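You operate a simulated robot arm through the tools that you are given. There is no shell and no other tool.

You are at the controls of a simulated two-armed robot. One attempt, no reset.

TASK
Take the cream cloth from the island top by the press and lay it out flat on the free end of the island top.

The check looks at the end state, three seconds after you hand in, the way a careful person would. Anything else that was tipped, shoved, dropped, spilled or broken makes it a failure. Flat cloth is picked up by pressing the open fingertips on it (5 to 10 N) and closing them slowly along it; thin cloth reads only 2 to 8 mm in the jaws.

THE ROBOT
Two 7-joint arms with two-finger parallel grippers on one trunk, on a base that drives. Base frame: it is fixed to the floor where the robot stands at the start and does not move with it; the origin is under the middle of the robot, x ahead of it, y to its left, z up. Lengths are in mm, angles in rad, forces in N, time in s.
The left shoulder is at the start at [70, 177, 1145], the right one opposite. With the tool pointing down near the work surface each hand reaches from about 280 to 740 mm from the robot's upright axis, wherever it stands, measured 20 degrees to its own side. Places, roughly: free end of the island top [700, -600, 900]. Payload 3.43 kg a hand.
The tool frame of a hand sits at the grasp point between the pads (the TCP): z along the fingers, y along the line on which they close. The tips reach 30 mm beyond it. The gripper opens to 94 mm. The fingers are 28 mm wide and 10 mm thick; the gripper's body (50 by 96 mm) begins 55 mm behind the TCP.
Orientation is told as [roll, pitch, yaw] about the base's x, y, z axes, in that order, counted from this pose: with the fingers straight down and closing along the base's y, the tool's x points along the base's -x, its y along +y and its z along -z.

THE INTERFACE
- The arms move only by the tool servo_tool. It takes "left_commands", "right_commands" or both (then of equal length, played together; a hand with none holds still); each is a list of rows, each a list of 7 numbers: the shift along the base's x, y, z in mm, then the turn, a rotation vector about the base's x, y, z in rad, then the finger opening in mm, from 0 to 94. In form: [[x, y, z, rx, ry, rz, jaw], ...]. A call has 1 to 20 rows; each row is the pose to reach, as a shift and turn from the pose commanded when the call began. A row lasts 0.2 s, in which the tool goes at most 50 mm and 0.15 rad; a call with a longer step from one row to the next is refused whole, and so is a gripper value outside its range. Where a pose cannot be reached the arm comes as near as it can. A force on the tool above 40 N (or 10 N above the force at the start of the call, whichever is more), or a blocked arm, ends the call early, and 0.2 s more pass. Each finger travels about 153 mm/s and halts on what it meets, pressing with about 40 N; the grip force reading is that of the motor and also rises with nothing between the fingers. The clock runs only during rows and for 0.2 s after the last one: add rows that repeat a pose to give the fingers time. It gives the time, the measured TCP pose, the force on the tool (base axes), the opening and the grip force at its end, in the units of the frame above (readings bear some noise), with the torque about the TCP (base axes, N m) and any sound that the robot's microphone picked up.
- Cameras (640 x 400 px; columns grow to the right, rows downward): "scene" is now at [128, -29.6, 1450.2]; the picture's right is [-0.35, -0.94, -0.00], its down [-0.65, 0.24, -0.72] and it looks along [0.67, -0.25, -0.69] (base axes); focal length 275 px, centre (320, 200). "left" rides on the left gripper at [76, -14, -103] in its tool frame; the picture's right is [0.18, 0.98, 0.00], its down [-0.75, 0.14, -0.64] and it looks along [-0.63, 0.12, 0.77] (tool axes); focal length 243 px, centre (320, 200). "right" rides on the right gripper at [76, 14, -103] in its tool frame; the picture's right is [-0.18, 0.98, 0.00], its down [-0.75, -0.14, -0.64] and it looks along [-0.63, -0.12, 0.77] (tool axes); focal length 243 px, centre (320, 200). There is no depth. A picture from a camera that has moved, and an enlarged one, comes with that camera's place and axes in the base frame and with its lens.
- snapshot(camera): a new picture of that camera. No time passes.
- raise_lower(by): slides the trunk up (or, below 0, down) by that many mm; the arms and the scene camera ride with it, the base frame stays. It gives what a move gives, with no picture.
- drive_base(legs): drives the robot by 1 to 6 legs, each [ahead, turn to the left] in mm and rad, along the robot's own axes; the way and the turn of a leg run together, so that a leg with both is an arc; at most 1500 mm and 3.142 rad a leg. The arms and the cameras ride along, it lands a little off, and it stops where it bumps. It gives what a move gives.
- turn_head(pan, tilt): turns the head with the scene camera to pan (to the left, within 1.501 rad either way) and tilt (down, from -0.506 to 1.204), counted from straight ahead of the robot. It gives what a move gives.
- close_up(camera, box): a new picture of the part [left, top, right, bottom] of that camera's present view, enlarged. No time passes.
- hand_in(): hands the job in; it is judged then, once.

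Places have to be worked out from the pictures, the camera data and where the tool is seen. Open the grippers and draw the arms clear of the work before you hand the job in, unless the task says otherwise.

The tools are called after ">>>" by a JSON object that holds its "fn" and its "kwargs". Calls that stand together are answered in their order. servo_tool: Moves the arms, as the interface text tells. Its arguments: {"type":"object","properties":{"left_commands":{"type":"array","items":{"type":"array","items":{"type":"number"}}},"right_commands":{"type":"array","items":{"type":"array","items":{"type":"number"}}}},"required":[]} The other tools are called the same way: raise_lower (by) slides the trunk up or down; drive_base (legs) drives the base; turn_head (pan, tilt) turns the head that bears the scene camera; snapshot (camera) takes a picture; close_up (camera, box) takes an enlarged picture of a part of a camera's view; hand_in () hands the job in.

At the start:

```text
clock: 0.0
left_position: [530.6, -41.5, 1116.9]
left_tool_rot: [-0.002, -0.003, -0.005]
left_wrist_force: [-0.1, -0.3, -0.3]
left_wrist_torque: [0.03, 0.01, 0.03]
left_width: 93.9
left_gripper_force: 0.1
right_position: [312.6, -409.9, 1158.3]
right_tool_rot: [0.002, -0.001, -0.003]
right_wrist_force: [-0.7, 0.7, 0.8]
right_wrist_torque: [-0.04, 0.03, -0.03]
right_width: 93.9
right_gripper_force: 0.1
trunk travel left (down, up): [-725.0, 115.0]
robot x, y, heading: [-0.9, -2.1, 0.002]
head pan, tilt: [-0.356, 0.768]
```

scene: 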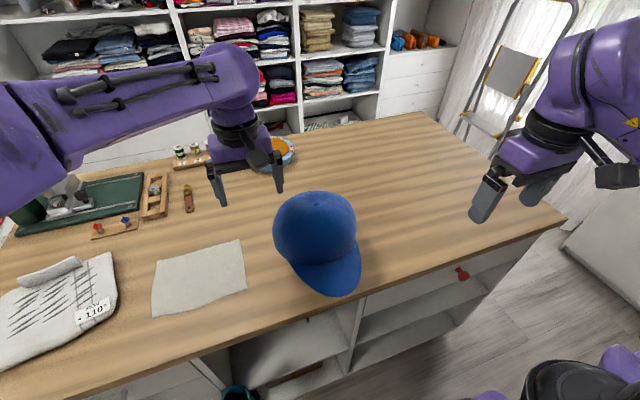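
right: 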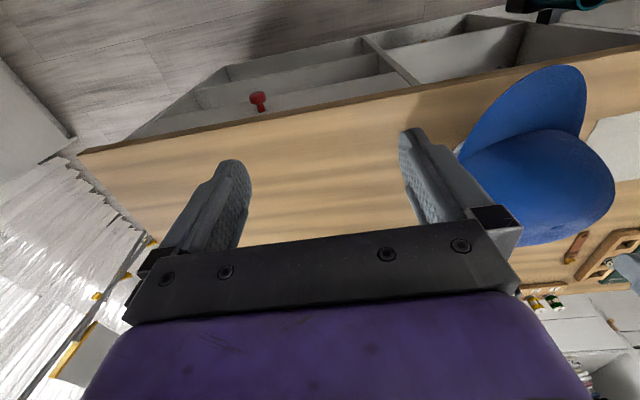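
left: 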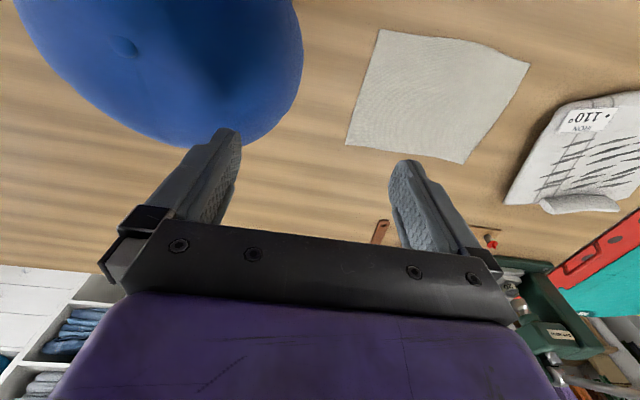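

I begin by looking around. The flat off-white cloth seems to lie at about x 460–600, y 10–205, with the blue cap between it and the free end; I'll pan the head left to see the press and anything else pale.

>>> {"fn": "turn_head", "kwargs": {"pan": 0.3, "tilt": 0.75}}

>>> {"fn": "snapshot", "kwargs": {"camera": "scene"}}

```text
clock: 1.0
left_position: [529.8, -41.4, 1116.0]
left_tool_rot: [0.0, -0.001, -0.005]
left_wrist_force: [0.7, 0.0, 0.1]
left_wrist_torque: [0.01, -0.02, 0.0]
left_width: 93.7
left_gripper_force: 0.0
right_position: [311.9, -408.6, 1157.5]
right_tool_rot: [0.002, -0.002, -0.003]
right_wrist_force: [-0.1, -0.7, -0.8]
right_wrist_torque: [-0.02, 0.0, 0.0]
right_width: 94.1
right_gripper_force: 0.0
trunk travel left (down, up): [-725.0, 115.0]
robot x, y, heading: [-0.7, 2.6, -0.0]
head pan, tilt: [0.3, 0.75]
```

```text
taken
camera scene: at [130.3, 23.5, 1451.6], right [0.29, -0.96, 0.0], down [-0.65, -0.2, -0.73], along [0.7, 0.22, -0.68], focal length 275 px, centre (320, 200)
```

scene: 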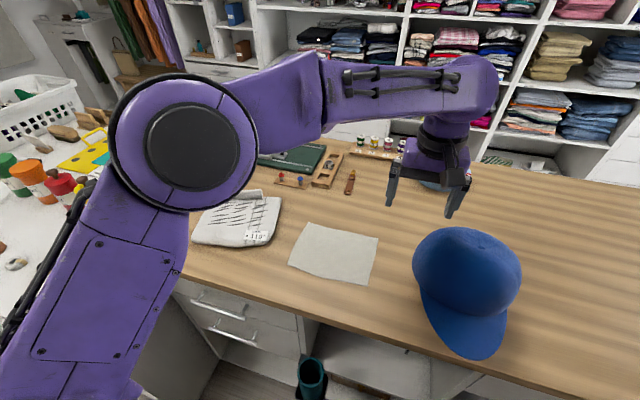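

The cloth is now at the picture's centre, next to the folded item with the "110" tag. I zoom in for detail on its corners and neighbours.

>>> {"fn": "close_up", "kwargs": {"camera": "scene", "box": [180, 130, 400, 300]}}

>>> {"fn": "close_up", "kwargs": {"camera": "left", "box": [330, 10, 640, 260]}}

>>> {"fn": "turn_head", "kwargs": {"pan": -0.356, "tilt": 1.1}}

>>> {"fn": "snapshot", "kwargs": {"camera": "scene"}}

```text
2.35 times, centred on (290, 215) of scene
camera zoom: at [130.3, 23.5, 1451.6], right [0.29, -0.96, 0.0], down [-0.65, -0.2, -0.73], along [0.7, 0.22, -0.68], focal length 647 px, centre (391, 165)
```

zoom: 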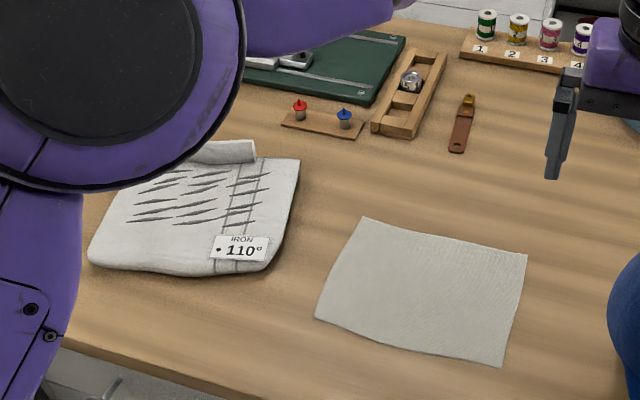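

```text
1.60 times, centred on (485, 135) of left
camera zoom: at [453.4, -55.6, 1219.2], right [-0.18, 0.98, 0.0], down [0.75, 0.14, 0.64], along [0.63, 0.11, -0.77], focal length 388 px, centre (56, 304)
```

zoom: 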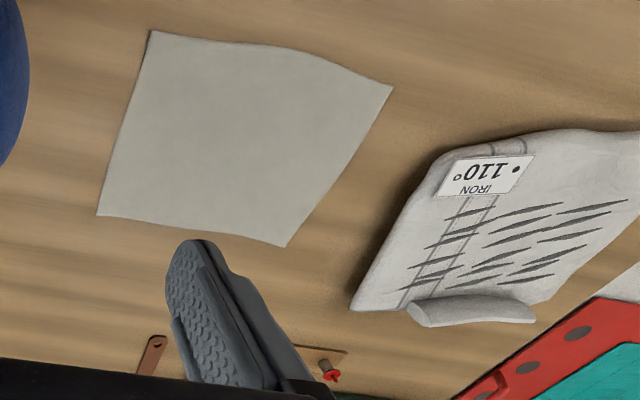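

```text
clock: 2.1
left_position: [530.2, -40.5, 1117.9]
left_tool_rot: [0.002, -0.003, -0.006]
left_wrist_force: [-0.5, 0.7, 0.1]
left_wrist_torque: [0.04, -0.02, -0.01]
left_width: 93.8
left_gripper_force: 0.1
right_position: [312.9, -408.6, 1158.7]
right_tool_rot: [0.003, -0.005, -0.001]
right_wrist_force: [-0.7, 0.0, -0.6]
right_wrist_torque: [0.02, 0.02, -0.01]
right_width: 93.9
right_gripper_force: 0.1
trunk travel left (down, up): [-725.0, 115.0]
robot x, y, heading: [-1.8, 1.9, 0.004]
head pan, tilt: [-0.356, 1.1]
```

```text
taken
camera scene: at [110.3, -22.8, 1425.9], right [-0.35, -0.94, 0.0], down [-0.84, 0.31, -0.45], along [0.43, -0.16, -0.89], focal length 275 px, centre (320, 200)
```

scene: 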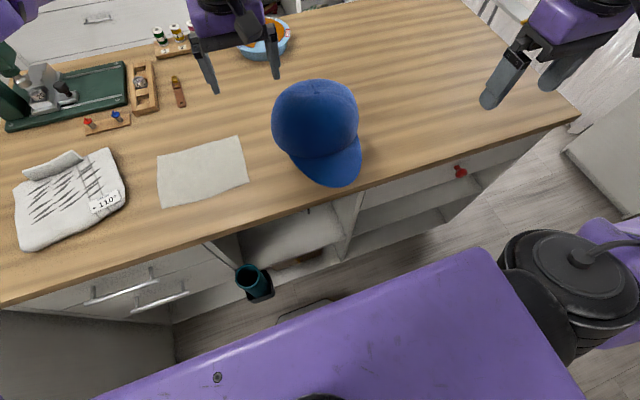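

The cloth's corners come out near (465, 13), (465, 200), (605, 12), (605, 198) and the island's front edge near x=370. Before planning a drive I look at the floor to the right and left of the robot.

>>> {"fn": "turn_head", "kwargs": {"pan": -1.5, "tilt": 0.7}}

>>> {"fn": "snapshot", "kwargs": {"camera": "scene"}}

>>> {"fn": "turn_head", "kwargs": {"pan": 1.5, "tilt": 0.7}}

>>> {"fn": "snapshot", "kwargs": {"camera": "scene"}}

>>> {"fn": "turn_head", "kwargs": {"pan": -0.8, "tilt": 0.7}}

>>> {"fn": "snapshot", "kwargs": {"camera": "scene"}}

```text
clock: 3.4
left_position: [529.6, -41.4, 1118.0]
left_tool_rot: [0.0, -0.003, -0.006]
left_wrist_force: [-0.3, 0.0, 0.2]
left_wrist_torque: [-0.02, 0.0, -0.02]
left_width: 93.9
left_gripper_force: 0.1
right_position: [311.6, -410.0, 1158.4]
right_tool_rot: [0.003, -0.004, -0.003]
right_wrist_force: [-0.1, -0.1, -0.6]
right_wrist_torque: [-0.03, 0.0, -0.01]
right_width: 93.9
right_gripper_force: 0.0
trunk travel left (down, up): [-725.0, 115.0]
robot x, y, heading: [0.0, 2.5, -0.0]
head pan, tilt: [-1.499, 0.7]
```

```text
taken
camera scene: at [57.2, -85.6, 1455.8], right [-1.0, -0.07, 0.0], down [-0.05, 0.64, -0.76], along [0.06, -0.76, -0.64], focal length 275 px, centre (320, 200)
```

scene: 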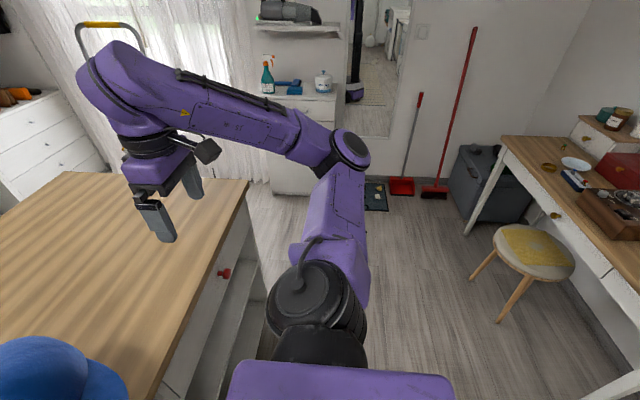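

```text
clock: 6.0
left_position: [529.3, -42.0, 1118.2]
left_tool_rot: [0.001, -0.003, -0.006]
left_wrist_force: [0.4, 1.4, 0.2]
left_wrist_torque: [0.01, 0.01, 0.02]
left_width: 94.1
left_gripper_force: 0.1
right_position: [312.5, -408.7, 1156.5]
right_tool_rot: [0.003, -0.002, -0.003]
right_wrist_force: [0.0, 0.2, 0.4]
right_wrist_torque: [-0.03, 0.01, 0.0]
right_width: 93.8
right_gripper_force: 0.1
trunk travel left (down, up): [-725.0, 115.0]
robot x, y, heading: [0.2, 0.1, 0.002]
head pan, tilt: [1.499, 0.7]
```

```text
taken
camera scene: at [57.2, 83.8, 1455.9], right [1.0, -0.07, 0.0], down [-0.05, -0.64, -0.77], along [0.05, 0.76, -0.64], focal length 275 px, centre (320, 200)
```

scene: 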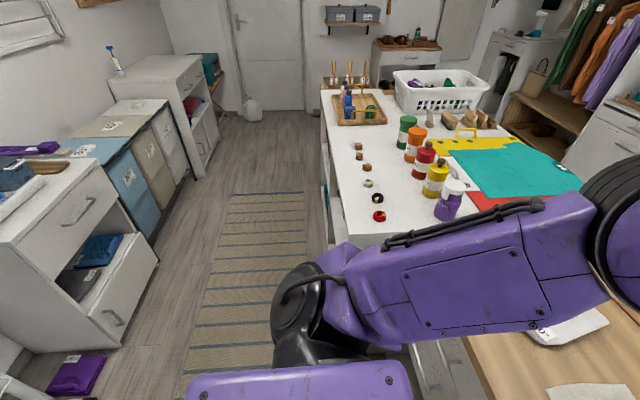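

```text
clock: 8.2
left_position: [530.1, -40.2, 1117.1]
left_tool_rot: [0.001, -0.002, -0.005]
left_wrist_force: [0.4, 0.8, 0.5]
left_wrist_torque: [-0.01, -0.02, -0.02]
left_width: 93.8
left_gripper_force: 0.0
right_position: [312.7, -407.6, 1157.0]
right_tool_rot: [0.002, -0.003, -0.003]
right_wrist_force: [0.7, -0.3, -0.9]
right_wrist_torque: [-0.01, 0.0, 0.01]
right_width: 94.1
right_gripper_force: 0.1
trunk travel left (down, up): [-725.0, 115.0]
robot x, y, heading: [-0.1, 2.1, -0.002]
head pan, tilt: [-0.799, 0.7]
```

```text
taken
camera scene: at [110.3, -61.8, 1455.9], right [-0.72, -0.7, 0.0], down [-0.45, 0.46, -0.76], along [0.53, -0.55, -0.64], focal length 275 px, centre (320, 200)
```

scene: 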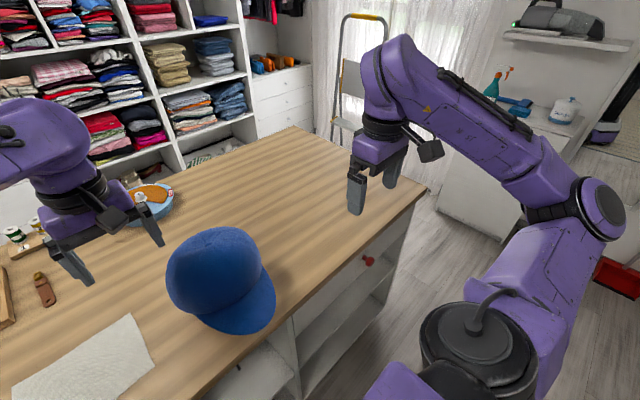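

The floor between the island and the desk behind is open for several hundred mm. I check the base's front edge and the floor gap to the island by looking straight down ahead, and bring the left hand up and back, clear of the cap.

>>> {"fn": "turn_head", "kwargs": {"pan": 0.0, "tilt": 1.2}}

>>> {"fn": "servo_tool", "kwargs": {"left_commands": [[0, 20, 30, 0, 0, 0, 94], [-30, 50, 60, 0, 0, 0, 94], [-60, 80, 90, 0, 0, 0, 94], [-90, 110, 110, 0, 0, 0, 94], [-110, 140, 120, 0, 0, 0, 94], [-110, 140, 120, 0, 0, 0, 94]]}}

>>> {"fn": "snapshot", "kwargs": {"camera": "scene"}}

```text
clock: 9.3
left_position: [529.4, -42.2, 1116.8]
left_tool_rot: [0.001, -0.002, -0.005]
left_wrist_force: [-0.1, 0.3, 0.3]
left_wrist_torque: [0.0, 0.0, -0.04]
left_width: 94.0
left_gripper_force: 0.0
right_position: [312.3, -409.7, 1158.3]
right_tool_rot: [0.001, -0.002, -0.005]
right_wrist_force: [0.7, -0.5, 0.6]
right_wrist_torque: [-0.02, 0.03, 0.03]
right_width: 94.0
right_gripper_force: 0.1
trunk travel left (down, up): [-725.0, 115.0]
robot x, y, heading: [-0.8, -1.0, -0.0]
head pan, tilt: [0.0, 1.201]
```

```text
refused: row 2 steps farther than a row can; nothing moved
```

```text
taken
camera scene: at [107.0, -1.0, 1419.9], right [0.0, -1.0, 0.0], down [-0.93, 0.0, -0.36], along [0.36, 0.0, -0.93], focal length 275 px, centre (320, 200)
```

scene: 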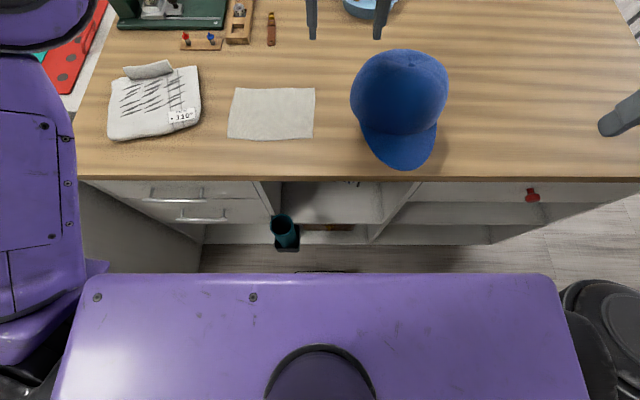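

The base's front edge is near x=250 and the island front near x=355, so I have about 100 mm. The last move was refused for step size; I repeat it with smaller steps.

>>> {"fn": "servo_tool", "kwargs": {"left_commands": [[0, 10, 40, 0, 0, 0, 94], [-25, 30, 70, 0, 0, 0, 94], [-50, 60, 90, 0, 0, 0, 94], [-75, 90, 110, 0, 0, 0, 94], [-100, 120, 120, 0, 0, 0, 94], [-120, 140, 120, 0, 0, 0, 94]], "right_commands": [[0, 0, 10, 0, 0, 0, 94], [0, 0, 25, 0, 0, 0, 94], [0, 0, 40, 0, 0, 0, 94], [0, 0, 50, 0, 0, 0, 94], [0, 0, 60, 0, 0, 0, 94], [0, 0, 60, 0, 0, 0, 94]]}}

```text
clock: 10.7
left_position: [411.4, 103.1, 1237.5]
left_tool_rot: [-0.002, -0.002, -0.006]
left_wrist_force: [-0.6, 1.2, -1.0]
left_wrist_torque: [-0.01, 0.0, 0.0]
left_width: 94.0
left_gripper_force: 0.1
right_position: [298.3, -413.4, 1165.9]
right_tool_rot: [0.0, -0.004, -0.004]
right_wrist_force: [0.9, 0.1, 0.6]
right_wrist_torque: [-0.03, 0.0, 0.0]
right_width: 94.0
right_gripper_force: 0.1
right hand out of reach, approached as far as the arm can: row 1, 2, 3, 4, 5, 6
trunk travel left (down, up): [-725.0, 115.0]
robot x, y, heading: [-5.3, -1.2, 0.002]
head pan, tilt: [0.0, 1.201]
```

Hands are up (left 1237, right 1166). I back off 100 mm and turn right in place, looking ahead to check the way before driving.

>>> {"fn": "turn_head", "kwargs": {"pan": 0.0, "tilt": 0.7}}

>>> {"fn": "drive_base", "kwargs": {"legs": [[-110, 0], [0, -1.5708]]}}

>>> {"fn": "snapshot", "kwargs": {"camera": "scene"}}

```text
clock: 11.6
left_position: [411.0, 100.0, 1236.9]
left_tool_rot: [0.0, -0.002, -0.005]
left_wrist_force: [-0.1, 0.4, 0.5]
left_wrist_torque: [-0.03, -0.02, 0.0]
left_width: 94.0
left_gripper_force: 0.1
right_position: [298.6, -418.4, 1164.1]
right_tool_rot: [0.004, -0.004, -0.004]
right_wrist_force: [-0.2, 0.2, 0.4]
right_wrist_torque: [0.0, -0.02, 0.01]
right_width: 94.0
right_gripper_force: 0.0
trunk travel left (down, up): [-725.0, 115.0]
robot x, y, heading: [-0.2, 0.6, 0.002]
head pan, tilt: [0.0, 0.7]
```

```text
clock: 16.6
left_position: [-1.7, -408.8, 1237.4]
left_tool_rot: [0.001, -0.002, -1.554]
left_wrist_force: [-0.9, 0.7, 0.2]
left_wrist_torque: [0.0, 0.03, 0.0]
left_width: 94.0
left_gripper_force: 0.1
right_position: [-521.0, -306.1, 1165.1]
right_tool_rot: [0.004, -0.005, -1.554]
right_wrist_force: [-0.8, 0.6, -0.3]
right_wrist_torque: [0.02, -0.04, 0.02]
right_width: 94.0
right_gripper_force: 0.0
trunk travel left (down, up): [-725.0, 115.0]
robot x, y, heading: [-109.3, 3.5, -1.55]
head pan, tilt: [0.0, 0.7]
```

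```text
taken
camera scene: at [-106.5, -135.5, 1455.9], right [-1.0, -0.02, 0.0], down [-0.01, 0.64, -0.76], along [0.02, -0.76, -0.64], focal length 275 px, centre (320, 200)
```

scene: 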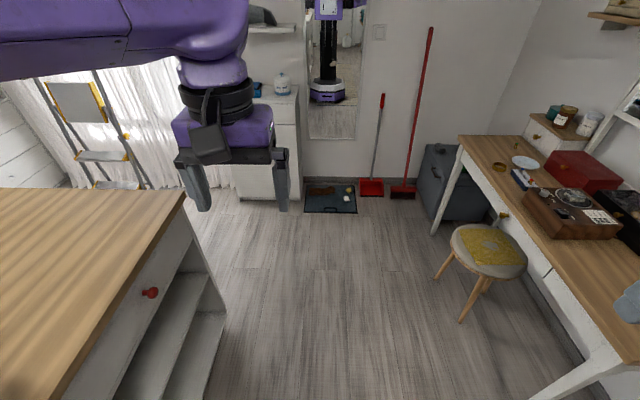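

The way ahead is clear with the stool and desk well to the right. I zoom on the mirror to see the shape of my own base before I choose how near the island to stand.

>>> {"fn": "close_up", "kwargs": {"camera": "scene", "box": [290, 0, 380, 140]}}

>>> {"fn": "drive_base", "kwargs": {"legs": [[270, 0]]}}

```text
2.86 times, centred on (335, 70) of scene
camera zoom: at [-106.5, -135.5, 1455.9], right [-1.0, -0.02, 0.0], down [-0.01, 0.64, -0.76], along [0.02, -0.76, -0.64], focal length 785 px, centre (277, 571)
```

zoom: 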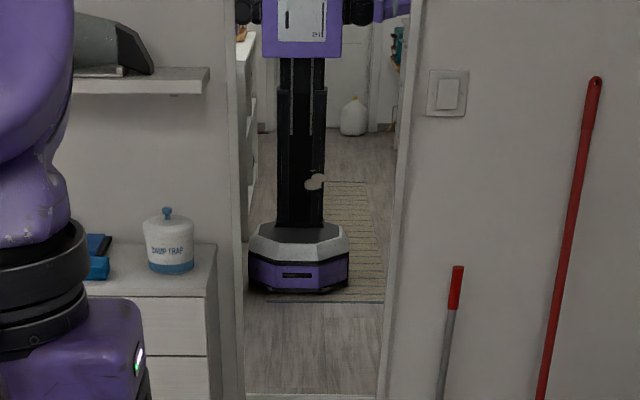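

```text
clock: 18.5
left_position: [5.4, -675.9, 1238.7]
left_tool_rot: [-0.001, -0.002, -1.552]
left_wrist_force: [-0.1, 0.9, 0.3]
left_wrist_torque: [0.04, -0.02, 0.06]
left_width: 93.9
left_gripper_force: 0.0
right_position: [-514.5, -576.1, 1166.3]
right_tool_rot: [0.003, -0.006, -1.552]
right_wrist_force: [0.8, -0.2, 0.2]
right_wrist_torque: [-0.01, -0.03, -0.01]
right_width: 94.0
right_gripper_force: 0.0
trunk travel left (down, up): [-725.0, 115.0]
robot x, y, heading: [-99.2, -267.7, -1.549]
head pan, tilt: [0.0, 0.7]
```

The base is an octagon of about 250 mm radius, so turning at x≈30 is safe. I turn back to face the island, move ahead 130 mm, then turn 0.35 left toward the cloth.

>>> {"fn": "drive_base", "kwargs": {"legs": [[0, 1.549], [130, 0], [0, 0.38]]}}

>>> {"fn": "turn_head", "kwargs": {"pan": 0.1, "tilt": 0.85}}

>>> {"fn": "snapshot", "kwargs": {"camera": "scene"}}

```text
clock: 24.8
left_position: [361.1, -10.6, 1238.2]
left_tool_rot: [0.0, -0.001, 0.406]
left_wrist_force: [-0.4, 0.3, 0.3]
left_wrist_torque: [-0.01, 0.0, 0.04]
left_width: 94.0
left_gripper_force: 0.1
right_position: [465.8, -529.1, 1165.3]
right_tool_rot: [0.004, -0.005, 0.411]
right_wrist_force: [1.1, -0.6, -0.1]
right_wrist_torque: [-0.04, -0.01, 0.0]
right_width: 93.9
right_gripper_force: 0.0
trunk travel left (down, up): [-725.0, 115.0]
robot x, y, heading: [24.4, -268.3, 0.409]
head pan, tilt: [0.0, 0.7]
```

```text
clock: 25.5
left_position: [361.9, -9.6, 1238.3]
left_tool_rot: [0.002, -0.001, 0.408]
left_wrist_force: [-0.5, -0.4, 0.1]
left_wrist_torque: [0.01, -0.01, -0.01]
left_width: 93.9
left_gripper_force: 0.0
right_position: [466.4, -528.9, 1165.0]
right_tool_rot: [0.002, -0.004, 0.408]
right_wrist_force: [-0.4, -0.6, -0.6]
right_wrist_torque: [-0.01, -0.02, 0.0]
right_width: 94.3
right_gripper_force: 0.0
trunk travel left (down, up): [-725.0, 115.0]
robot x, y, heading: [26.2, -269.2, 0.411]
head pan, tilt: [0.099, 0.85]
```

```text
taken
camera scene: at [140.8, -208.0, 1443.6], right [0.49, -0.87, 0.0], down [-0.65, -0.37, -0.66], along [0.58, 0.32, -0.75], focal length 275 px, centre (320, 200)
```

scene: 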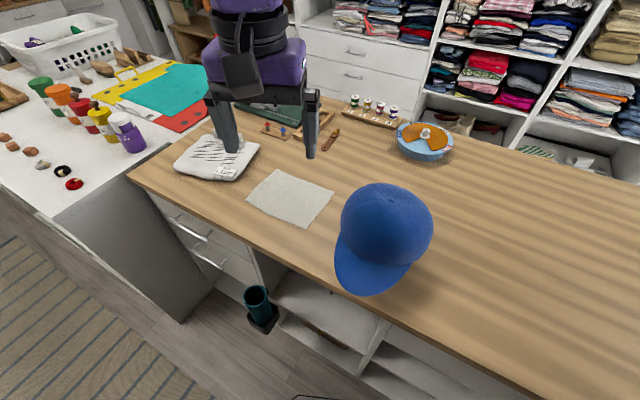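

Robot stands at (26, -269) heading 0.41, cloth well in view. I take an enlarged view of the cloth for a third measurement of its corners.

>>> {"fn": "close_up", "kwargs": {"camera": "scene", "box": [220, 130, 380, 250]}}

>>> {"fn": "snapshot", "kwargs": {"camera": "left"}}

```text
3.33 times, centred on (300, 190) of scene
camera zoom: at [140.8, -208.0, 1443.6], right [0.49, -0.87, 0.0], down [-0.65, -0.37, -0.66], along [0.58, 0.32, -0.75], focal length 916 px, centre (387, 233)
```

zoom: 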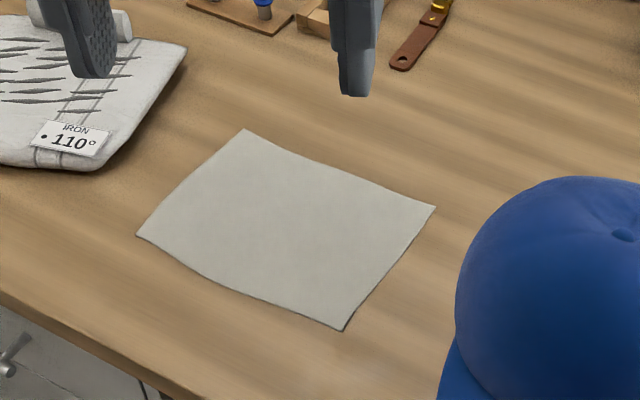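

```text
taken
camera left: at [297.3, -52.9, 1340.0], right [-0.56, 0.83, 0.0], down [0.64, 0.43, 0.64], along [0.53, 0.36, -0.77], focal length 243 px, centre (320, 200)
```

left: 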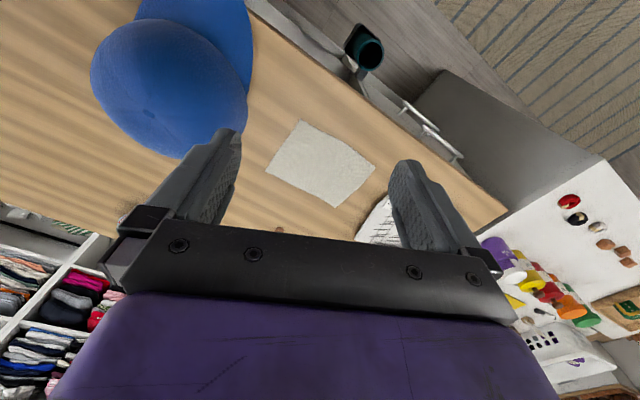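

The three views agree: near edge x≈464 running y≈8 to 197, far edge x≈605. I raise the trunk 80 mm so the right hand clears the cap (top near z 1075) and swing both hands above the near corners with the fingers aligned to base y.

>>> {"fn": "raise_lower", "kwargs": {"by": 80}}

>>> {"fn": "servo_tool", "kwargs": {"left_commands": [[10, 18, 0, 0, 0, -0.03, 94], [20, 36, 0, 0, 0, -0.06, 94], [30, 54, -5, 0, 0, -0.1, 94], [40, 72, -10, 0, 0, -0.13, 94], [50, 90, -15, 0, 0, -0.16, 94], [60, 108, -20, 0, 0, -0.2, 94], [70, 126, -25, 0, 0, -0.23, 94], [80, 144, -30, 0, 0, -0.26, 94], [90, 162, -35, 0, 0, -0.3, 94], [100, 178, -40, 0, 0, -0.33, 94], [108, 184, -50, 0, 0, -0.37, 94], [114, 188, -60, 0, 0, -0.408, 94], [114, 188, -70, 0, 0, -0.408, 94]], "right_commands": [[0, 43, 0, 0, 0, -0.03, 94], [0, 86, 0, 0, 0, -0.06, 94], [0, 129, 0, 0, 0, -0.1, 94], [0, 172, 0, 0, 0, -0.13, 94], [0, 215, 0, 0, 0, -0.16, 94], [0, 258, 0, 0, 0, -0.2, 94], [0, 301, 0, 0, 0, -0.23, 94], [0, 344, 0, 0, 0, -0.26, 94], [0, 387, 0, 0, 0, -0.3, 94], [2, 430, 0, 0, 0, -0.33, 94], [4, 473, 0, 0, 0, -0.37, 94], [8, 516, 0, 0, 0, -0.408, 94], [10, 556, 0, 0, 0, -0.408, 94]]}}

>>> {"fn": "snapshot", "kwargs": {"camera": "scene"}}

```text
clock: 26.6
left_position: [361.1, -9.9, 1317.9]
left_tool_rot: [0.0, -0.002, 0.408]
left_wrist_force: [-0.1, 0.5, 0.1]
left_wrist_torque: [0.03, -0.03, -0.02]
left_width: 93.9
left_gripper_force: 0.1
right_position: [465.6, -528.5, 1244.3]
right_tool_rot: [0.003, -0.004, 0.409]
right_wrist_force: [0.2, 0.2, 0.2]
right_wrist_torque: [0.02, -0.02, 0.01]
right_width: 93.8
right_gripper_force: 0.0
trunk travel left (down, up): [-805.0, 35.0]
robot x, y, heading: [26.7, -262.9, 0.416]
head pan, tilt: [0.099, 0.85]
```

```text
clock: 29.6
left_position: [474.4, 179.0, 1246.8]
left_tool_rot: [-0.003, -0.002, -0.002]
left_wrist_force: [0.7, -0.4, -0.8]
left_wrist_torque: [0.01, -0.01, -0.01]
left_width: 94.0
left_gripper_force: 0.1
right_position: [505.0, 8.9, 1265.6]
right_tool_rot: [0.06, 0.023, -0.055]
right_wrist_force: [-0.3, -0.3, 0.3]
right_wrist_torque: [-0.01, -0.01, 0.01]
right_width: 93.9
right_gripper_force: 0.0
right hand out of reach, approached as far as the arm can: row 1, 2
trunk travel left (down, up): [-805.0, 35.0]
robot x, y, heading: [25.9, -268.4, 0.414]
head pan, tilt: [0.099, 0.85]
stopped in row 13 (right hand): the arm was blocked; the commanded pose is now the measured one
```

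```text
taken
camera scene: at [140.2, -207.5, 1523.6], right [0.49, -0.87, 0.0], down [-0.66, -0.37, -0.66], along [0.58, 0.32, -0.75], focal length 275 px, centre (320, 200)
```

scene: 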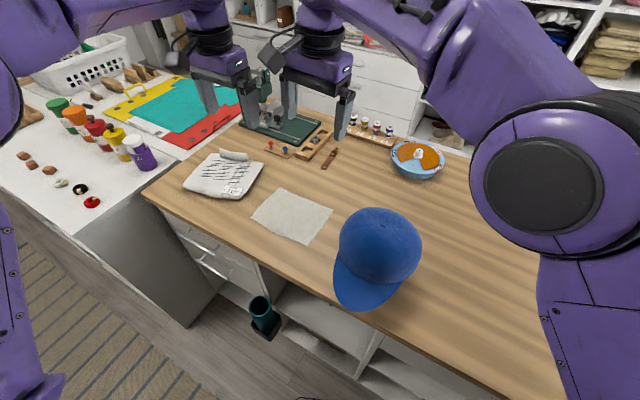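

The right arm stopped as blocked at (505, 9, 1266), slightly off the commanded pose. I look closely at both hands to see whether they touch before moving on.

>>> {"fn": "close_up", "kwargs": {"camera": "scene", "box": [150, 0, 470, 200]}}

>>> {"fn": "snapshot", "kwargs": {"camera": "right"}}

>>> {"fn": "snapshot", "kwargs": {"camera": "left"}}

```text
2.00 times, centred on (310, 100) of scene
camera zoom: at [140.2, -207.5, 1523.6], right [0.49, -0.87, 0.0], down [-0.66, -0.37, -0.66], along [0.58, 0.32, -0.75], focal length 550 px, centre (340, 400)
```

zoom: 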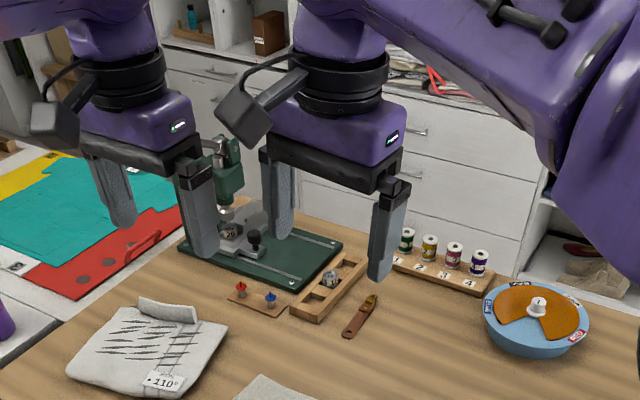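

```text
taken
camera right: at [432.1, 20.1, 1371.4], right [0.24, 0.97, 0.05], down [0.76, -0.22, 0.61], along [0.61, -0.11, -0.79], focal length 243 px, centre (320, 200)
```

right: 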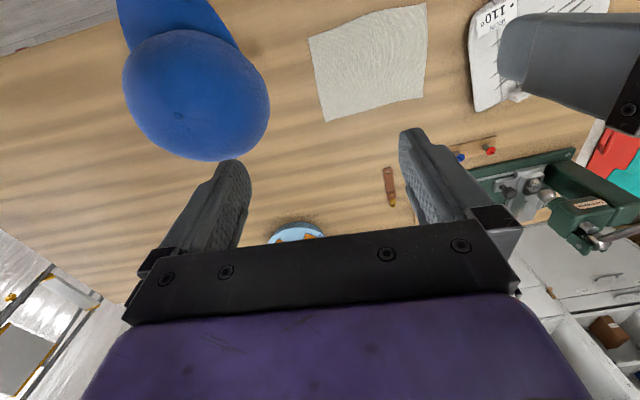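

```text
taken
camera left: at [398.2, 164.3, 1349.5], right [-0.18, 0.98, 0.0], down [0.75, 0.14, 0.64], along [0.63, 0.12, -0.77], focal length 243 px, centre (320, 200)
```

left: 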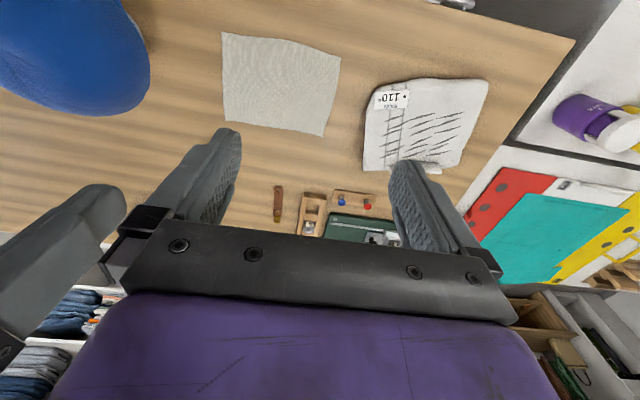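

The hands are well apart (fingers ~70 mm clear), so it is likely an arm posture limit at that height. I bring the right hand down and square it up gently.

>>> {"fn": "servo_tool", "kwargs": {"right_commands": [[-5, 4, -25, -0.015, -0.006, 0.014, 94], [-10, 8, -50, -0.03, -0.012, 0.028, 94], [-16, 12, -75, -0.045, -0.018, 0.042, 94], [-22, 16, -100, -0.06, -0.023, 0.055, 94], [-29, 19, -115, -0.06, -0.023, 0.055, 94], [-29, 19, -115, -0.06, -0.023, 0.055, 94]]}}

```text
clock: 31.2
left_position: [474.6, 177.2, 1248.0]
left_tool_rot: [0.001, 0.0, -0.003]
left_wrist_force: [-0.3, -0.3, 0.3]
left_wrist_torque: [-0.01, -0.01, 0.0]
left_width: 93.9
left_gripper_force: 0.0
right_position: [500.8, 16.1, 1163.4]
right_tool_rot: [0.039, 0.023, -0.052]
right_wrist_force: [0.0, 0.1, 0.1]
right_wrist_torque: [0.01, -0.01, 0.0]
right_width: 93.9
right_gripper_force: 0.2
trunk travel left (down, up): [-805.0, 35.0]
robot x, y, heading: [28.1, -269.2, 0.411]
head pan, tilt: [0.099, 0.85]
stopped in row 6 (right hand): the arm was blocked; the commanded pose is now the measured one
```

The right arm is crossing too far in front of the trunk. Turning the base about 0.28 rad left puts the cloth's near edge squarely between the shoulders, so I do that with the hands still high.

>>> {"fn": "drive_base", "kwargs": {"legs": [[0, 0.28]]}}

```text
clock: 32.6
left_position: [333.6, 285.6, 1247.4]
left_tool_rot: [-0.001, 0.001, 0.282]
left_wrist_force: [-0.2, -0.1, -0.2]
left_wrist_torque: [0.03, 0.01, -0.01]
left_width: 94.0
left_gripper_force: 0.1
right_position: [403.7, 137.8, 1164.5]
right_tool_rot: [0.041, 0.022, 0.231]
right_wrist_force: [-0.1, 0.3, 0.8]
right_wrist_torque: [-0.03, 0.0, 0.0]
right_width: 94.3
right_gripper_force: 0.1
trunk travel left (down, up): [-805.0, 35.0]
robot x, y, heading: [23.8, -266.5, 0.694]
head pan, tilt: [0.099, 0.85]
```

Heading is now 0.69. I bring both hands back over the near corners, level and square, at z≈1150.

>>> {"fn": "servo_tool", "kwargs": {"left_commands": [[24, -16, -15, 0, 0, -0.05, 94], [50, -36, -30, 0, 0, -0.1, 94], [78, -56, -50, 0, 0, -0.16, 94], [106, -78, -70, 0, 0, -0.22, 94], [130, -98, -88, 0, 0, -0.26, 94], [142, -106, -97, 0, 0, -0.282, 94], [142, -106, -97, 0, 0, -0.282, 94]], "right_commands": [[18, -28, -4, -0.01, -0.006, -0.06, 94], [36, -56, -8, -0.02, -0.012, -0.12, 94], [54, -84, -12, -0.03, -0.018, -0.18, 94], [72, -112, -15, -0.041, -0.022, -0.231, 94], [72, -112, -15, -0.041, -0.022, -0.231, 94], [72, -112, -15, -0.041, -0.022, -0.231, 94], [72, -112, -15, -0.041, -0.022, -0.231, 94]]}}

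>>> {"fn": "turn_head", "kwargs": {"pan": 0.0, "tilt": 0.9}}

>>> {"fn": "snapshot", "kwargs": {"camera": "scene"}}

```text
clock: 34.2
left_position: [473.7, 177.6, 1152.4]
left_tool_rot: [0.0, -0.001, -0.001]
left_wrist_force: [0.2, -0.8, -0.8]
left_wrist_torque: [-0.01, -0.01, -0.02]
left_width: 94.1
left_gripper_force: 0.1
right_position: [474.0, 22.5, 1153.4]
right_tool_rot: [-0.001, 0.004, -0.001]
right_wrist_force: [-1.1, -0.1, -0.4]
right_wrist_torque: [0.01, -0.01, 0.01]
right_width: 93.8
right_gripper_force: 0.1
trunk travel left (down, up): [-805.0, 35.0]
robot x, y, heading: [26.4, -264.8, 0.694]
head pan, tilt: [0.099, 0.85]
```

```text
clock: 34.8
left_position: [475.4, 179.8, 1152.5]
left_tool_rot: [0.001, -0.001, -0.001]
left_wrist_force: [0.1, 0.2, 0.0]
left_wrist_torque: [-0.02, 0.03, -0.01]
left_width: 94.1
left_gripper_force: 0.1
right_position: [475.2, 22.9, 1152.4]
right_tool_rot: [-0.002, 0.003, 0.001]
right_wrist_force: [-0.2, 0.2, 0.4]
right_wrist_torque: [0.02, 0.0, -0.02]
right_width: 94.0
right_gripper_force: 0.0
trunk travel left (down, up): [-805.0, 35.0]
robot x, y, heading: [27.3, -266.0, 0.696]
head pan, tilt: [0.0, 0.901]
```

```text
taken
camera scene: at [123.1, -186.3, 1519.7], right [0.64, -0.77, 0.0], down [-0.6, -0.5, -0.62], along [0.48, 0.4, -0.78], focal length 275 px, centre (320, 200)
```

scene: 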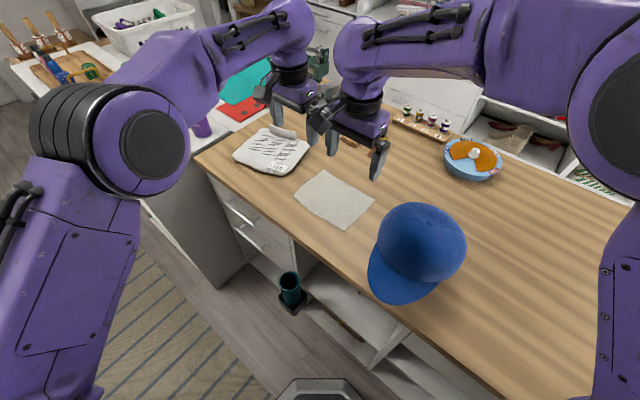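

Both hands now sit squarely above the near corners at z 1152. I lower the trunk by the 80 mm and look at clearances around the cap and at the cloth through the wrist cameras.

>>> {"fn": "raise_lower", "kwargs": {"by": -80}}

>>> {"fn": "snapshot", "kwargs": {"camera": "scene"}}

>>> {"fn": "snapshot", "kwargs": {"camera": "left"}}

>>> {"fn": "snapshot", "kwargs": {"camera": "right"}}

```text
clock: 36.0
left_position: [473.9, 179.9, 1071.9]
left_tool_rot: [0.0, -0.003, -0.003]
left_wrist_force: [0.8, 1.1, -0.5]
left_wrist_torque: [0.04, -0.02, -0.01]
left_width: 94.0
left_gripper_force: 0.0
right_position: [473.9, 22.0, 1072.5]
right_tool_rot: [-0.002, 0.003, 0.001]
right_wrist_force: [-0.7, -0.4, -0.8]
right_wrist_torque: [-0.03, -0.02, -0.02]
right_width: 93.7
right_gripper_force: 0.0
trunk travel left (down, up): [-725.0, 115.0]
robot x, y, heading: [28.1, -263.5, 0.695]
head pan, tilt: [0.0, 0.901]
```

```text
taken
camera scene: at [123.0, -186.2, 1439.7], right [0.64, -0.77, 0.0], down [-0.6, -0.5, -0.62], along [0.48, 0.4, -0.78], focal length 275 px, centre (320, 200)
```

scene: 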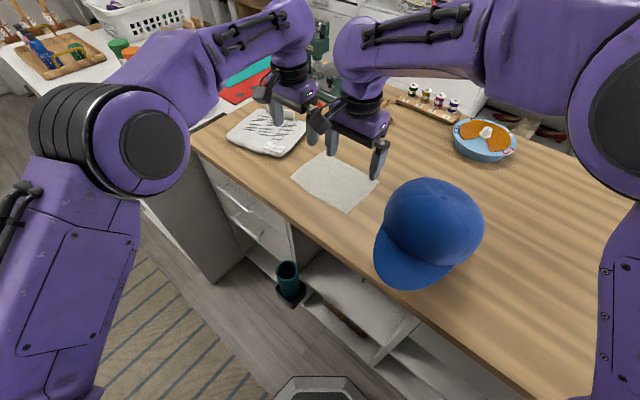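

```text
taken
camera left: at [397.8, 166.0, 1173.9], right [-0.18, 0.98, 0.0], down [0.75, 0.14, 0.64], along [0.63, 0.12, -0.77], focal length 243 px, centre (320, 200)
```

left: 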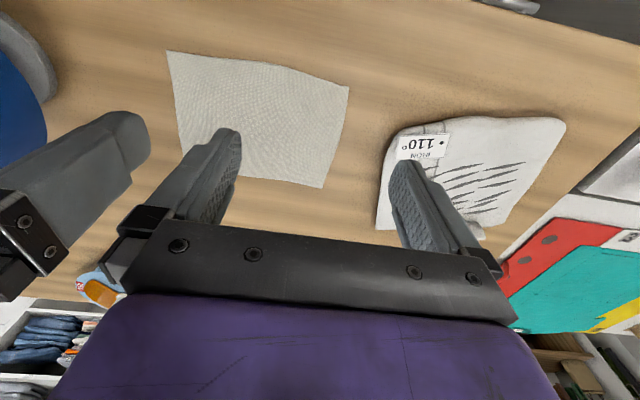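

```text
taken
camera right: at [397.9, 36.3, 1176.2], right [0.18, 0.98, 0.0], down [0.76, -0.14, 0.64], along [0.63, -0.12, -0.77], focal length 243 px, centre (320, 200)
```

right: 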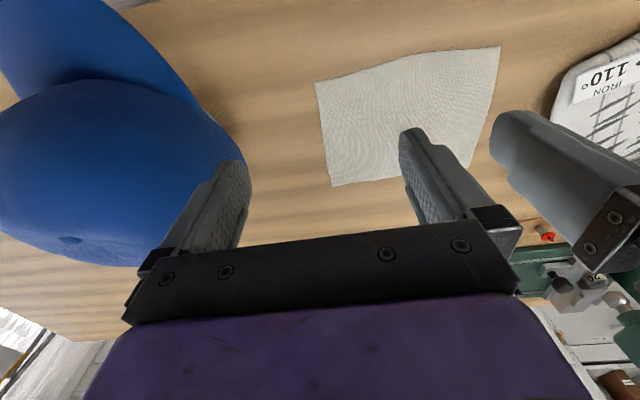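

Wrist views put the near edge at x≈465 and the corners around y≈18 and y≈203. I close the jaws to 26 mm and descend to z≈965 for a finer look; the cap stays left of the right gripper with about 100 mm to spare.

>>> {"fn": "servo_tool", "kwargs": {"left_commands": [[0, 0, -25, 0, 0, 0, 70], [0, 0, -50, 0, 0, 0, 50], [0, 0, -75, 0, 0, 0, 35], [0, 0, -95, 0, 0, 0, 26], [0, 0, -107, 0, 0, 0, 26], [0, 0, -107, 0, 0, 0, 26]], "right_commands": [[0, 0, -25, 0, 0, 0, 70], [0, 3, -50, 0, 0, 0, 50], [0, 6, -75, 0, 0, 0, 35], [0, 9, -95, 0, 0, 0, 26], [0, 9, -107, 0, 0, 0, 26], [0, 9, -107, 0, 0, 0, 26]]}}

>>> {"fn": "snapshot", "kwargs": {"camera": "left"}}

>>> {"fn": "snapshot", "kwargs": {"camera": "right"}}

>>> {"fn": "snapshot", "kwargs": {"camera": "scene"}}

```text
clock: 37.4
left_position: [473.0, 181.4, 965.4]
left_tool_rot: [-0.001, -0.001, -0.003]
left_wrist_force: [-0.2, 0.1, 0.1]
left_wrist_torque: [0.0, -0.03, -0.04]
left_width: 25.9
left_gripper_force: 0.0
right_position: [473.2, 31.6, 964.7]
right_tool_rot: [-0.002, 0.004, 0.0]
right_wrist_force: [-0.2, -0.6, -0.1]
right_wrist_torque: [-0.02, -0.01, -0.03]
right_width: 25.6
right_gripper_force: 0.0
trunk travel left (down, up): [-725.0, 115.0]
robot x, y, heading: [23.8, -264.4, 0.696]
head pan, tilt: [0.0, 0.901]
```

```text
taken
camera left: at [397.6, 167.7, 1067.1], right [-0.18, 0.98, 0.0], down [0.75, 0.14, 0.64], along [0.63, 0.12, -0.77], focal length 243 px, centre (320, 200)
```

left: 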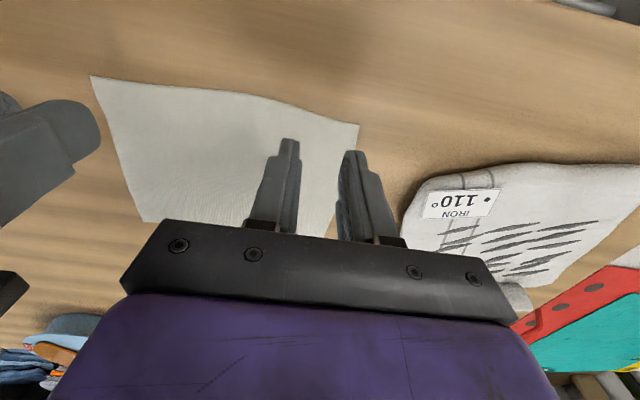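

```text
taken
camera right: at [397.5, 44.1, 1068.0], right [0.18, 0.98, 0.0], down [0.76, -0.14, 0.64], along [0.63, -0.12, -0.77], focal length 243 px, centre (320, 200)
```

right: 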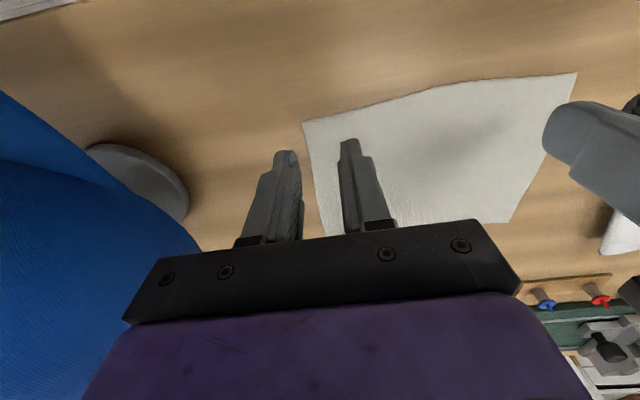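

```text
taken
camera scene: at [122.8, -186.3, 1439.7], right [0.64, -0.77, 0.0], down [-0.6, -0.5, -0.62], along [0.48, 0.4, -0.78], focal length 275 px, centre (320, 200)
```

scene: 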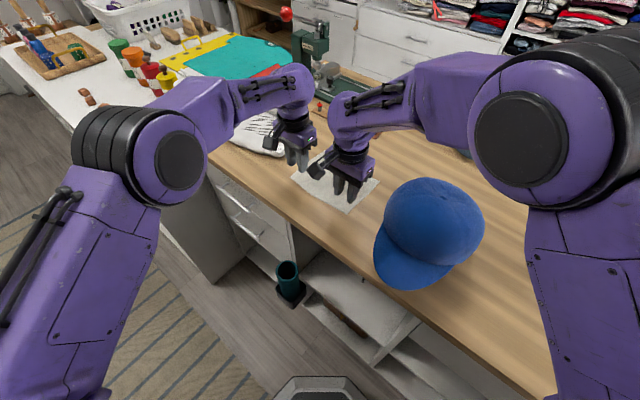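

Comparing widths across camera heights shows the top is nearer z≈880, giving consistent corners: near edge x≈469, y≈18 to 212, far edge x≈621 (cloth ≈152×194 mm). I shift the fingertips just inside the two near corners and come down to 10 mm above the top.

>>> {"fn": "servo_tool", "kwargs": {"left_commands": [[4, 3, -12, 0, 0, 0, 26], [8, 6, -24, 0, 0, 0, 26], [8, 6, -36, 0, 0, 0, 26], [8, 6, -45, 0, 0, 0, 26], [8, 6, -45, 0, 0, 0, 26]], "right_commands": [[4, 5, -12, 0, 0, 0, 26], [8, 11, -24, 0, 0, 0, 26], [8, 11, -36, 0, 0, 0, 26], [8, 11, -45, 0, 0, 0, 26], [8, 11, -45, 0, 0, 0, 26]]}}

>>> {"fn": "close_up", "kwargs": {"camera": "left", "box": [160, 60, 480, 260]}}

>>> {"fn": "close_up", "kwargs": {"camera": "right", "box": [160, 60, 480, 260]}}

```text
clock: 38.6
left_position: [482.0, 187.6, 918.5]
left_tool_rot: [0.0, 0.0, -0.002]
left_wrist_force: [0.6, 0.0, 1.2]
left_wrist_torque: [0.01, -0.01, -0.02]
left_width: 26.0
left_gripper_force: 0.0
right_position: [482.3, 41.7, 920.8]
right_tool_rot: [-0.002, 0.004, 0.0]
right_wrist_force: [1.0, 0.6, 0.3]
right_wrist_torque: [-0.03, -0.03, 0.0]
right_width: 26.0
right_gripper_force: 0.1
trunk travel left (down, up): [-725.0, 115.0]
robot x, y, heading: [26.6, -269.8, 0.694]
head pan, tilt: [0.0, 0.901]
```

```text
2.00 times, centred on (320, 160) of left
camera zoom: at [405.8, 173.1, 1020.5], right [-0.18, 0.98, 0.0], down [0.75, 0.14, 0.64], along [0.63, 0.12, -0.77], focal length 485 px, centre (320, 280)
```

zoom: 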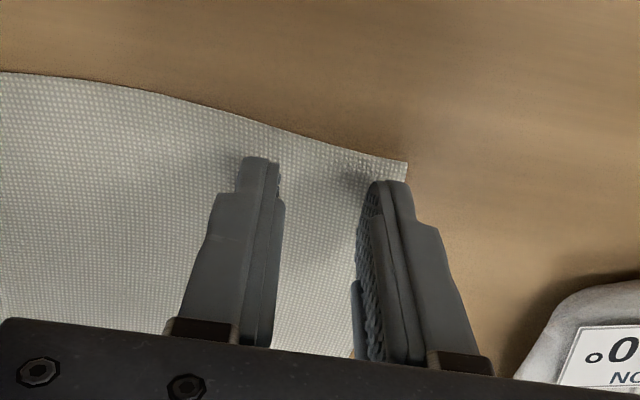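

```text
2.00 times, centred on (320, 160) of right
camera zoom: at [405.8, 55.4, 1024.2], right [0.18, 0.98, 0.0], down [0.76, -0.14, 0.64], along [0.63, -0.12, -0.77], focal length 485 px, centre (320, 280)
```

zoom: 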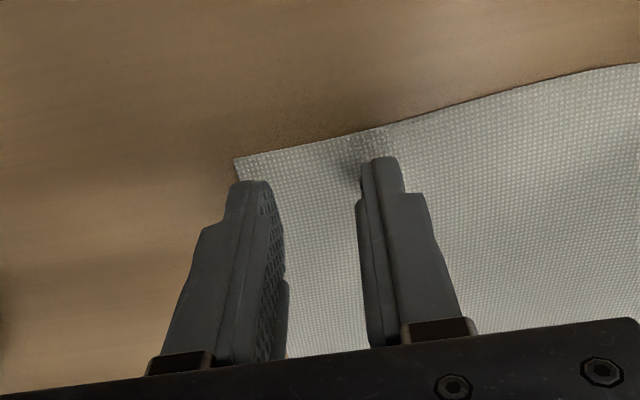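

Both outer fingers sit right at the corners, the near edge is ~5 mm robot-side of the tips. I nudge 3 mm toward the edge (right hand also 3 mm inward) and descend a few mm to find the surface.

>>> {"fn": "servo_tool", "kwargs": {"left_commands": [[-3, 0, -2, 0, 0, 0, 26], [-3, 0, -4, 0, 0, 0, 26], [-3, 0, -6, 0, 0, 0, 26], [-3, 0, -8, 0, 0, 0, 26], [-3, 0, -8, 0, 0, 0, 26]], "right_commands": [[-3, 3, -2, 0, 0, 0, 26], [-3, 3, -4, 0, 0, 0, 26], [-3, 3, -6, 0, 0, 0, 26], [-3, 3, -8, 0, 0, 0, 26], [-3, 3, -8, 0, 0, 0, 26]]}}

```text
clock: 39.8
left_position: [479.9, 187.0, 911.3]
left_tool_rot: [-0.001, -0.001, 0.0]
left_wrist_force: [1.0, 0.4, 0.0]
left_wrist_torque: [-0.01, 0.0, 0.01]
left_width: 25.8
left_gripper_force: 0.2
right_position: [479.8, 45.9, 913.0]
right_tool_rot: [-0.002, 0.004, 0.001]
right_wrist_force: [-0.1, -0.1, -1.1]
right_wrist_torque: [-0.02, 0.02, 0.0]
right_width: 26.1
right_gripper_force: 0.0
trunk travel left (down, up): [-725.0, 115.0]
robot x, y, heading: [25.3, -264.0, 0.694]
head pan, tilt: [0.0, 0.901]
```

No contact yet at z≈912. I go down in 1 mm steps, both hands.

>>> {"fn": "servo_tool", "kwargs": {"left_commands": [[0, 0, -1, 0, 0, 0, 26], [0, 0, -2, 0, 0, 0, 26], [0, 0, -3, 0, 0, 0, 26], [0, 0, -3, 0, 0, 0, 26]], "right_commands": [[0, 0, -1, 0, 0, 0, 26], [0, 0, -2, 0, 0, 0, 26], [0, 0, -3, 0, 0, 0, 26], [0, 0, -3, 0, 0, 0, 26]]}}

```text
clock: 40.8
left_position: [479.1, 187.0, 911.9]
left_tool_rot: [0.0, -0.004, 0.001]
left_wrist_force: [1.1, 3.6, 12.1]
left_wrist_torque: [-0.04, 0.03, -0.02]
left_width: 25.3
left_gripper_force: 0.1
right_position: [477.2, 45.6, 911.4]
right_tool_rot: [0.001, 0.002, -0.002]
right_wrist_force: [1.2, 0.9, 9.3]
right_wrist_torque: [-0.07, -0.07, 0.05]
right_width: 26.1
right_gripper_force: 0.1
trunk travel left (down, up): [-725.0, 115.0]
robot x, y, heading: [24.8, -268.6, 0.698]
head pan, tilt: [0.0, 0.901]
```

Contact: left 12 N, right 9 N. I ease the left by half a millimetre and close both jaws slowly, drifting each hand inward so the inner fingers stay put and the outer ones gather the corners.

>>> {"fn": "servo_tool", "kwargs": {"left_commands": [[0, -0.5, 0.6, 0, 0, 0, 25], [0, -1.5, 0.6, 0, 0, 0, 23], [0, -2.5, 0.6, 0, 0, 0, 21], [0, -3.5, 0.6, 0, 0, 0, 19], [0, -4.5, 0.6, 0, 0, 0, 17], [0, -5.5, 0.6, 0, 0, 0, 15], [0, -6.5, 0.6, 0, 0, 0, 13], [0, -7.5, 0.6, 0, 0, 0, 11], [0, -8.5, 0.6, 0, 0, 0, 9], [0, -9.5, 0.6, 0, 0, 0, 7], [0, -10.5, 0.6, 0, 0, 0, 5], [0, -11.0, 0.6, 0, 0, 0, 3], [0, -11.0, 0.6, 0, 0, 0, 1], [0, -11.0, 0.6, 0, 0, 0, 0], [0, -11.0, 0.6, 0, 0, 0, 0]], "right_commands": [[0, 0.5, 0, 0, 0, 0, 25], [0, 1.5, 0, 0, 0, 0, 23], [0, 2.5, 0, 0, 0, 0, 21], [0, 3.5, 0, 0, 0, 0, 19], [0, 4.5, 0, 0, 0, 0, 17], [0, 5.5, 0, 0, 0, 0, 15], [0, 6.5, 0, 0, 0, 0, 13], [0, 7.5, 0, 0, 0, 0, 11], [0, 8.5, 0, 0, 0, 0, 9], [0, 9.5, 0, 0, 0, 0, 7], [0, 10.5, 0, 0, 0, 0, 5], [0, 11.0, 0, 0, 0, 0, 3], [0, 11.0, 0, 0, 0, 0, 1], [0, 11.0, 0, 0, 0, 0, 0], [0, 11.0, 0, 0, 0, 0, 0]]}}

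>>> {"fn": "close_up", "kwargs": {"camera": "left", "box": [160, 60, 480, 260]}}

>>> {"fn": "close_up", "kwargs": {"camera": "right", "box": [160, 60, 480, 260]}}

```text
clock: 44.0
left_position: [477.6, 173.5, 910.9]
left_tool_rot: [0.003, -0.004, -0.001]
left_wrist_force: [0.4, 1.7, 7.8]
left_wrist_torque: [0.0, 0.04, -0.02]
left_width: 1.7
left_gripper_force: 36.4
right_position: [478.8, 54.9, 911.4]
right_tool_rot: [0.0, 0.002, 0.0]
right_wrist_force: [0.7, -1.7, 13.7]
right_wrist_torque: [-0.03, -0.06, -0.04]
right_width: 1.4
right_gripper_force: 36.5
trunk travel left (down, up): [-725.0, 115.0]
robot x, y, heading: [27.7, -264.2, 0.691]
head pan, tilt: [0.0, 0.901]
```

```text
2.00 times, centred on (320, 160) of left
camera zoom: at [400.9, 159.4, 1012.9], right [-0.18, 0.98, 0.0], down [0.75, 0.14, 0.64], along [0.63, 0.12, -0.76], focal length 485 px, centre (320, 280)
```

zoom: 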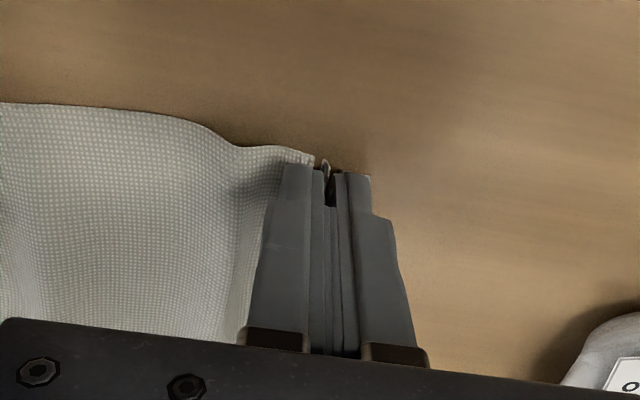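

```text
2.00 times, centred on (320, 160) of right
camera zoom: at [401.7, 68.4, 1014.7], right [0.18, 0.98, 0.0], down [0.75, -0.14, 0.64], along [0.63, -0.12, -0.77], focal length 485 px, centre (320, 280)
```

zoom: 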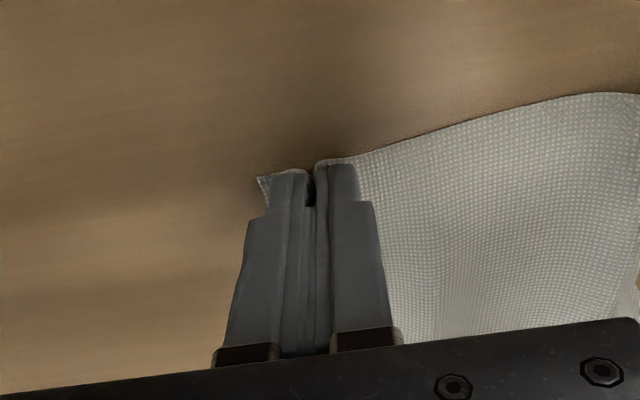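

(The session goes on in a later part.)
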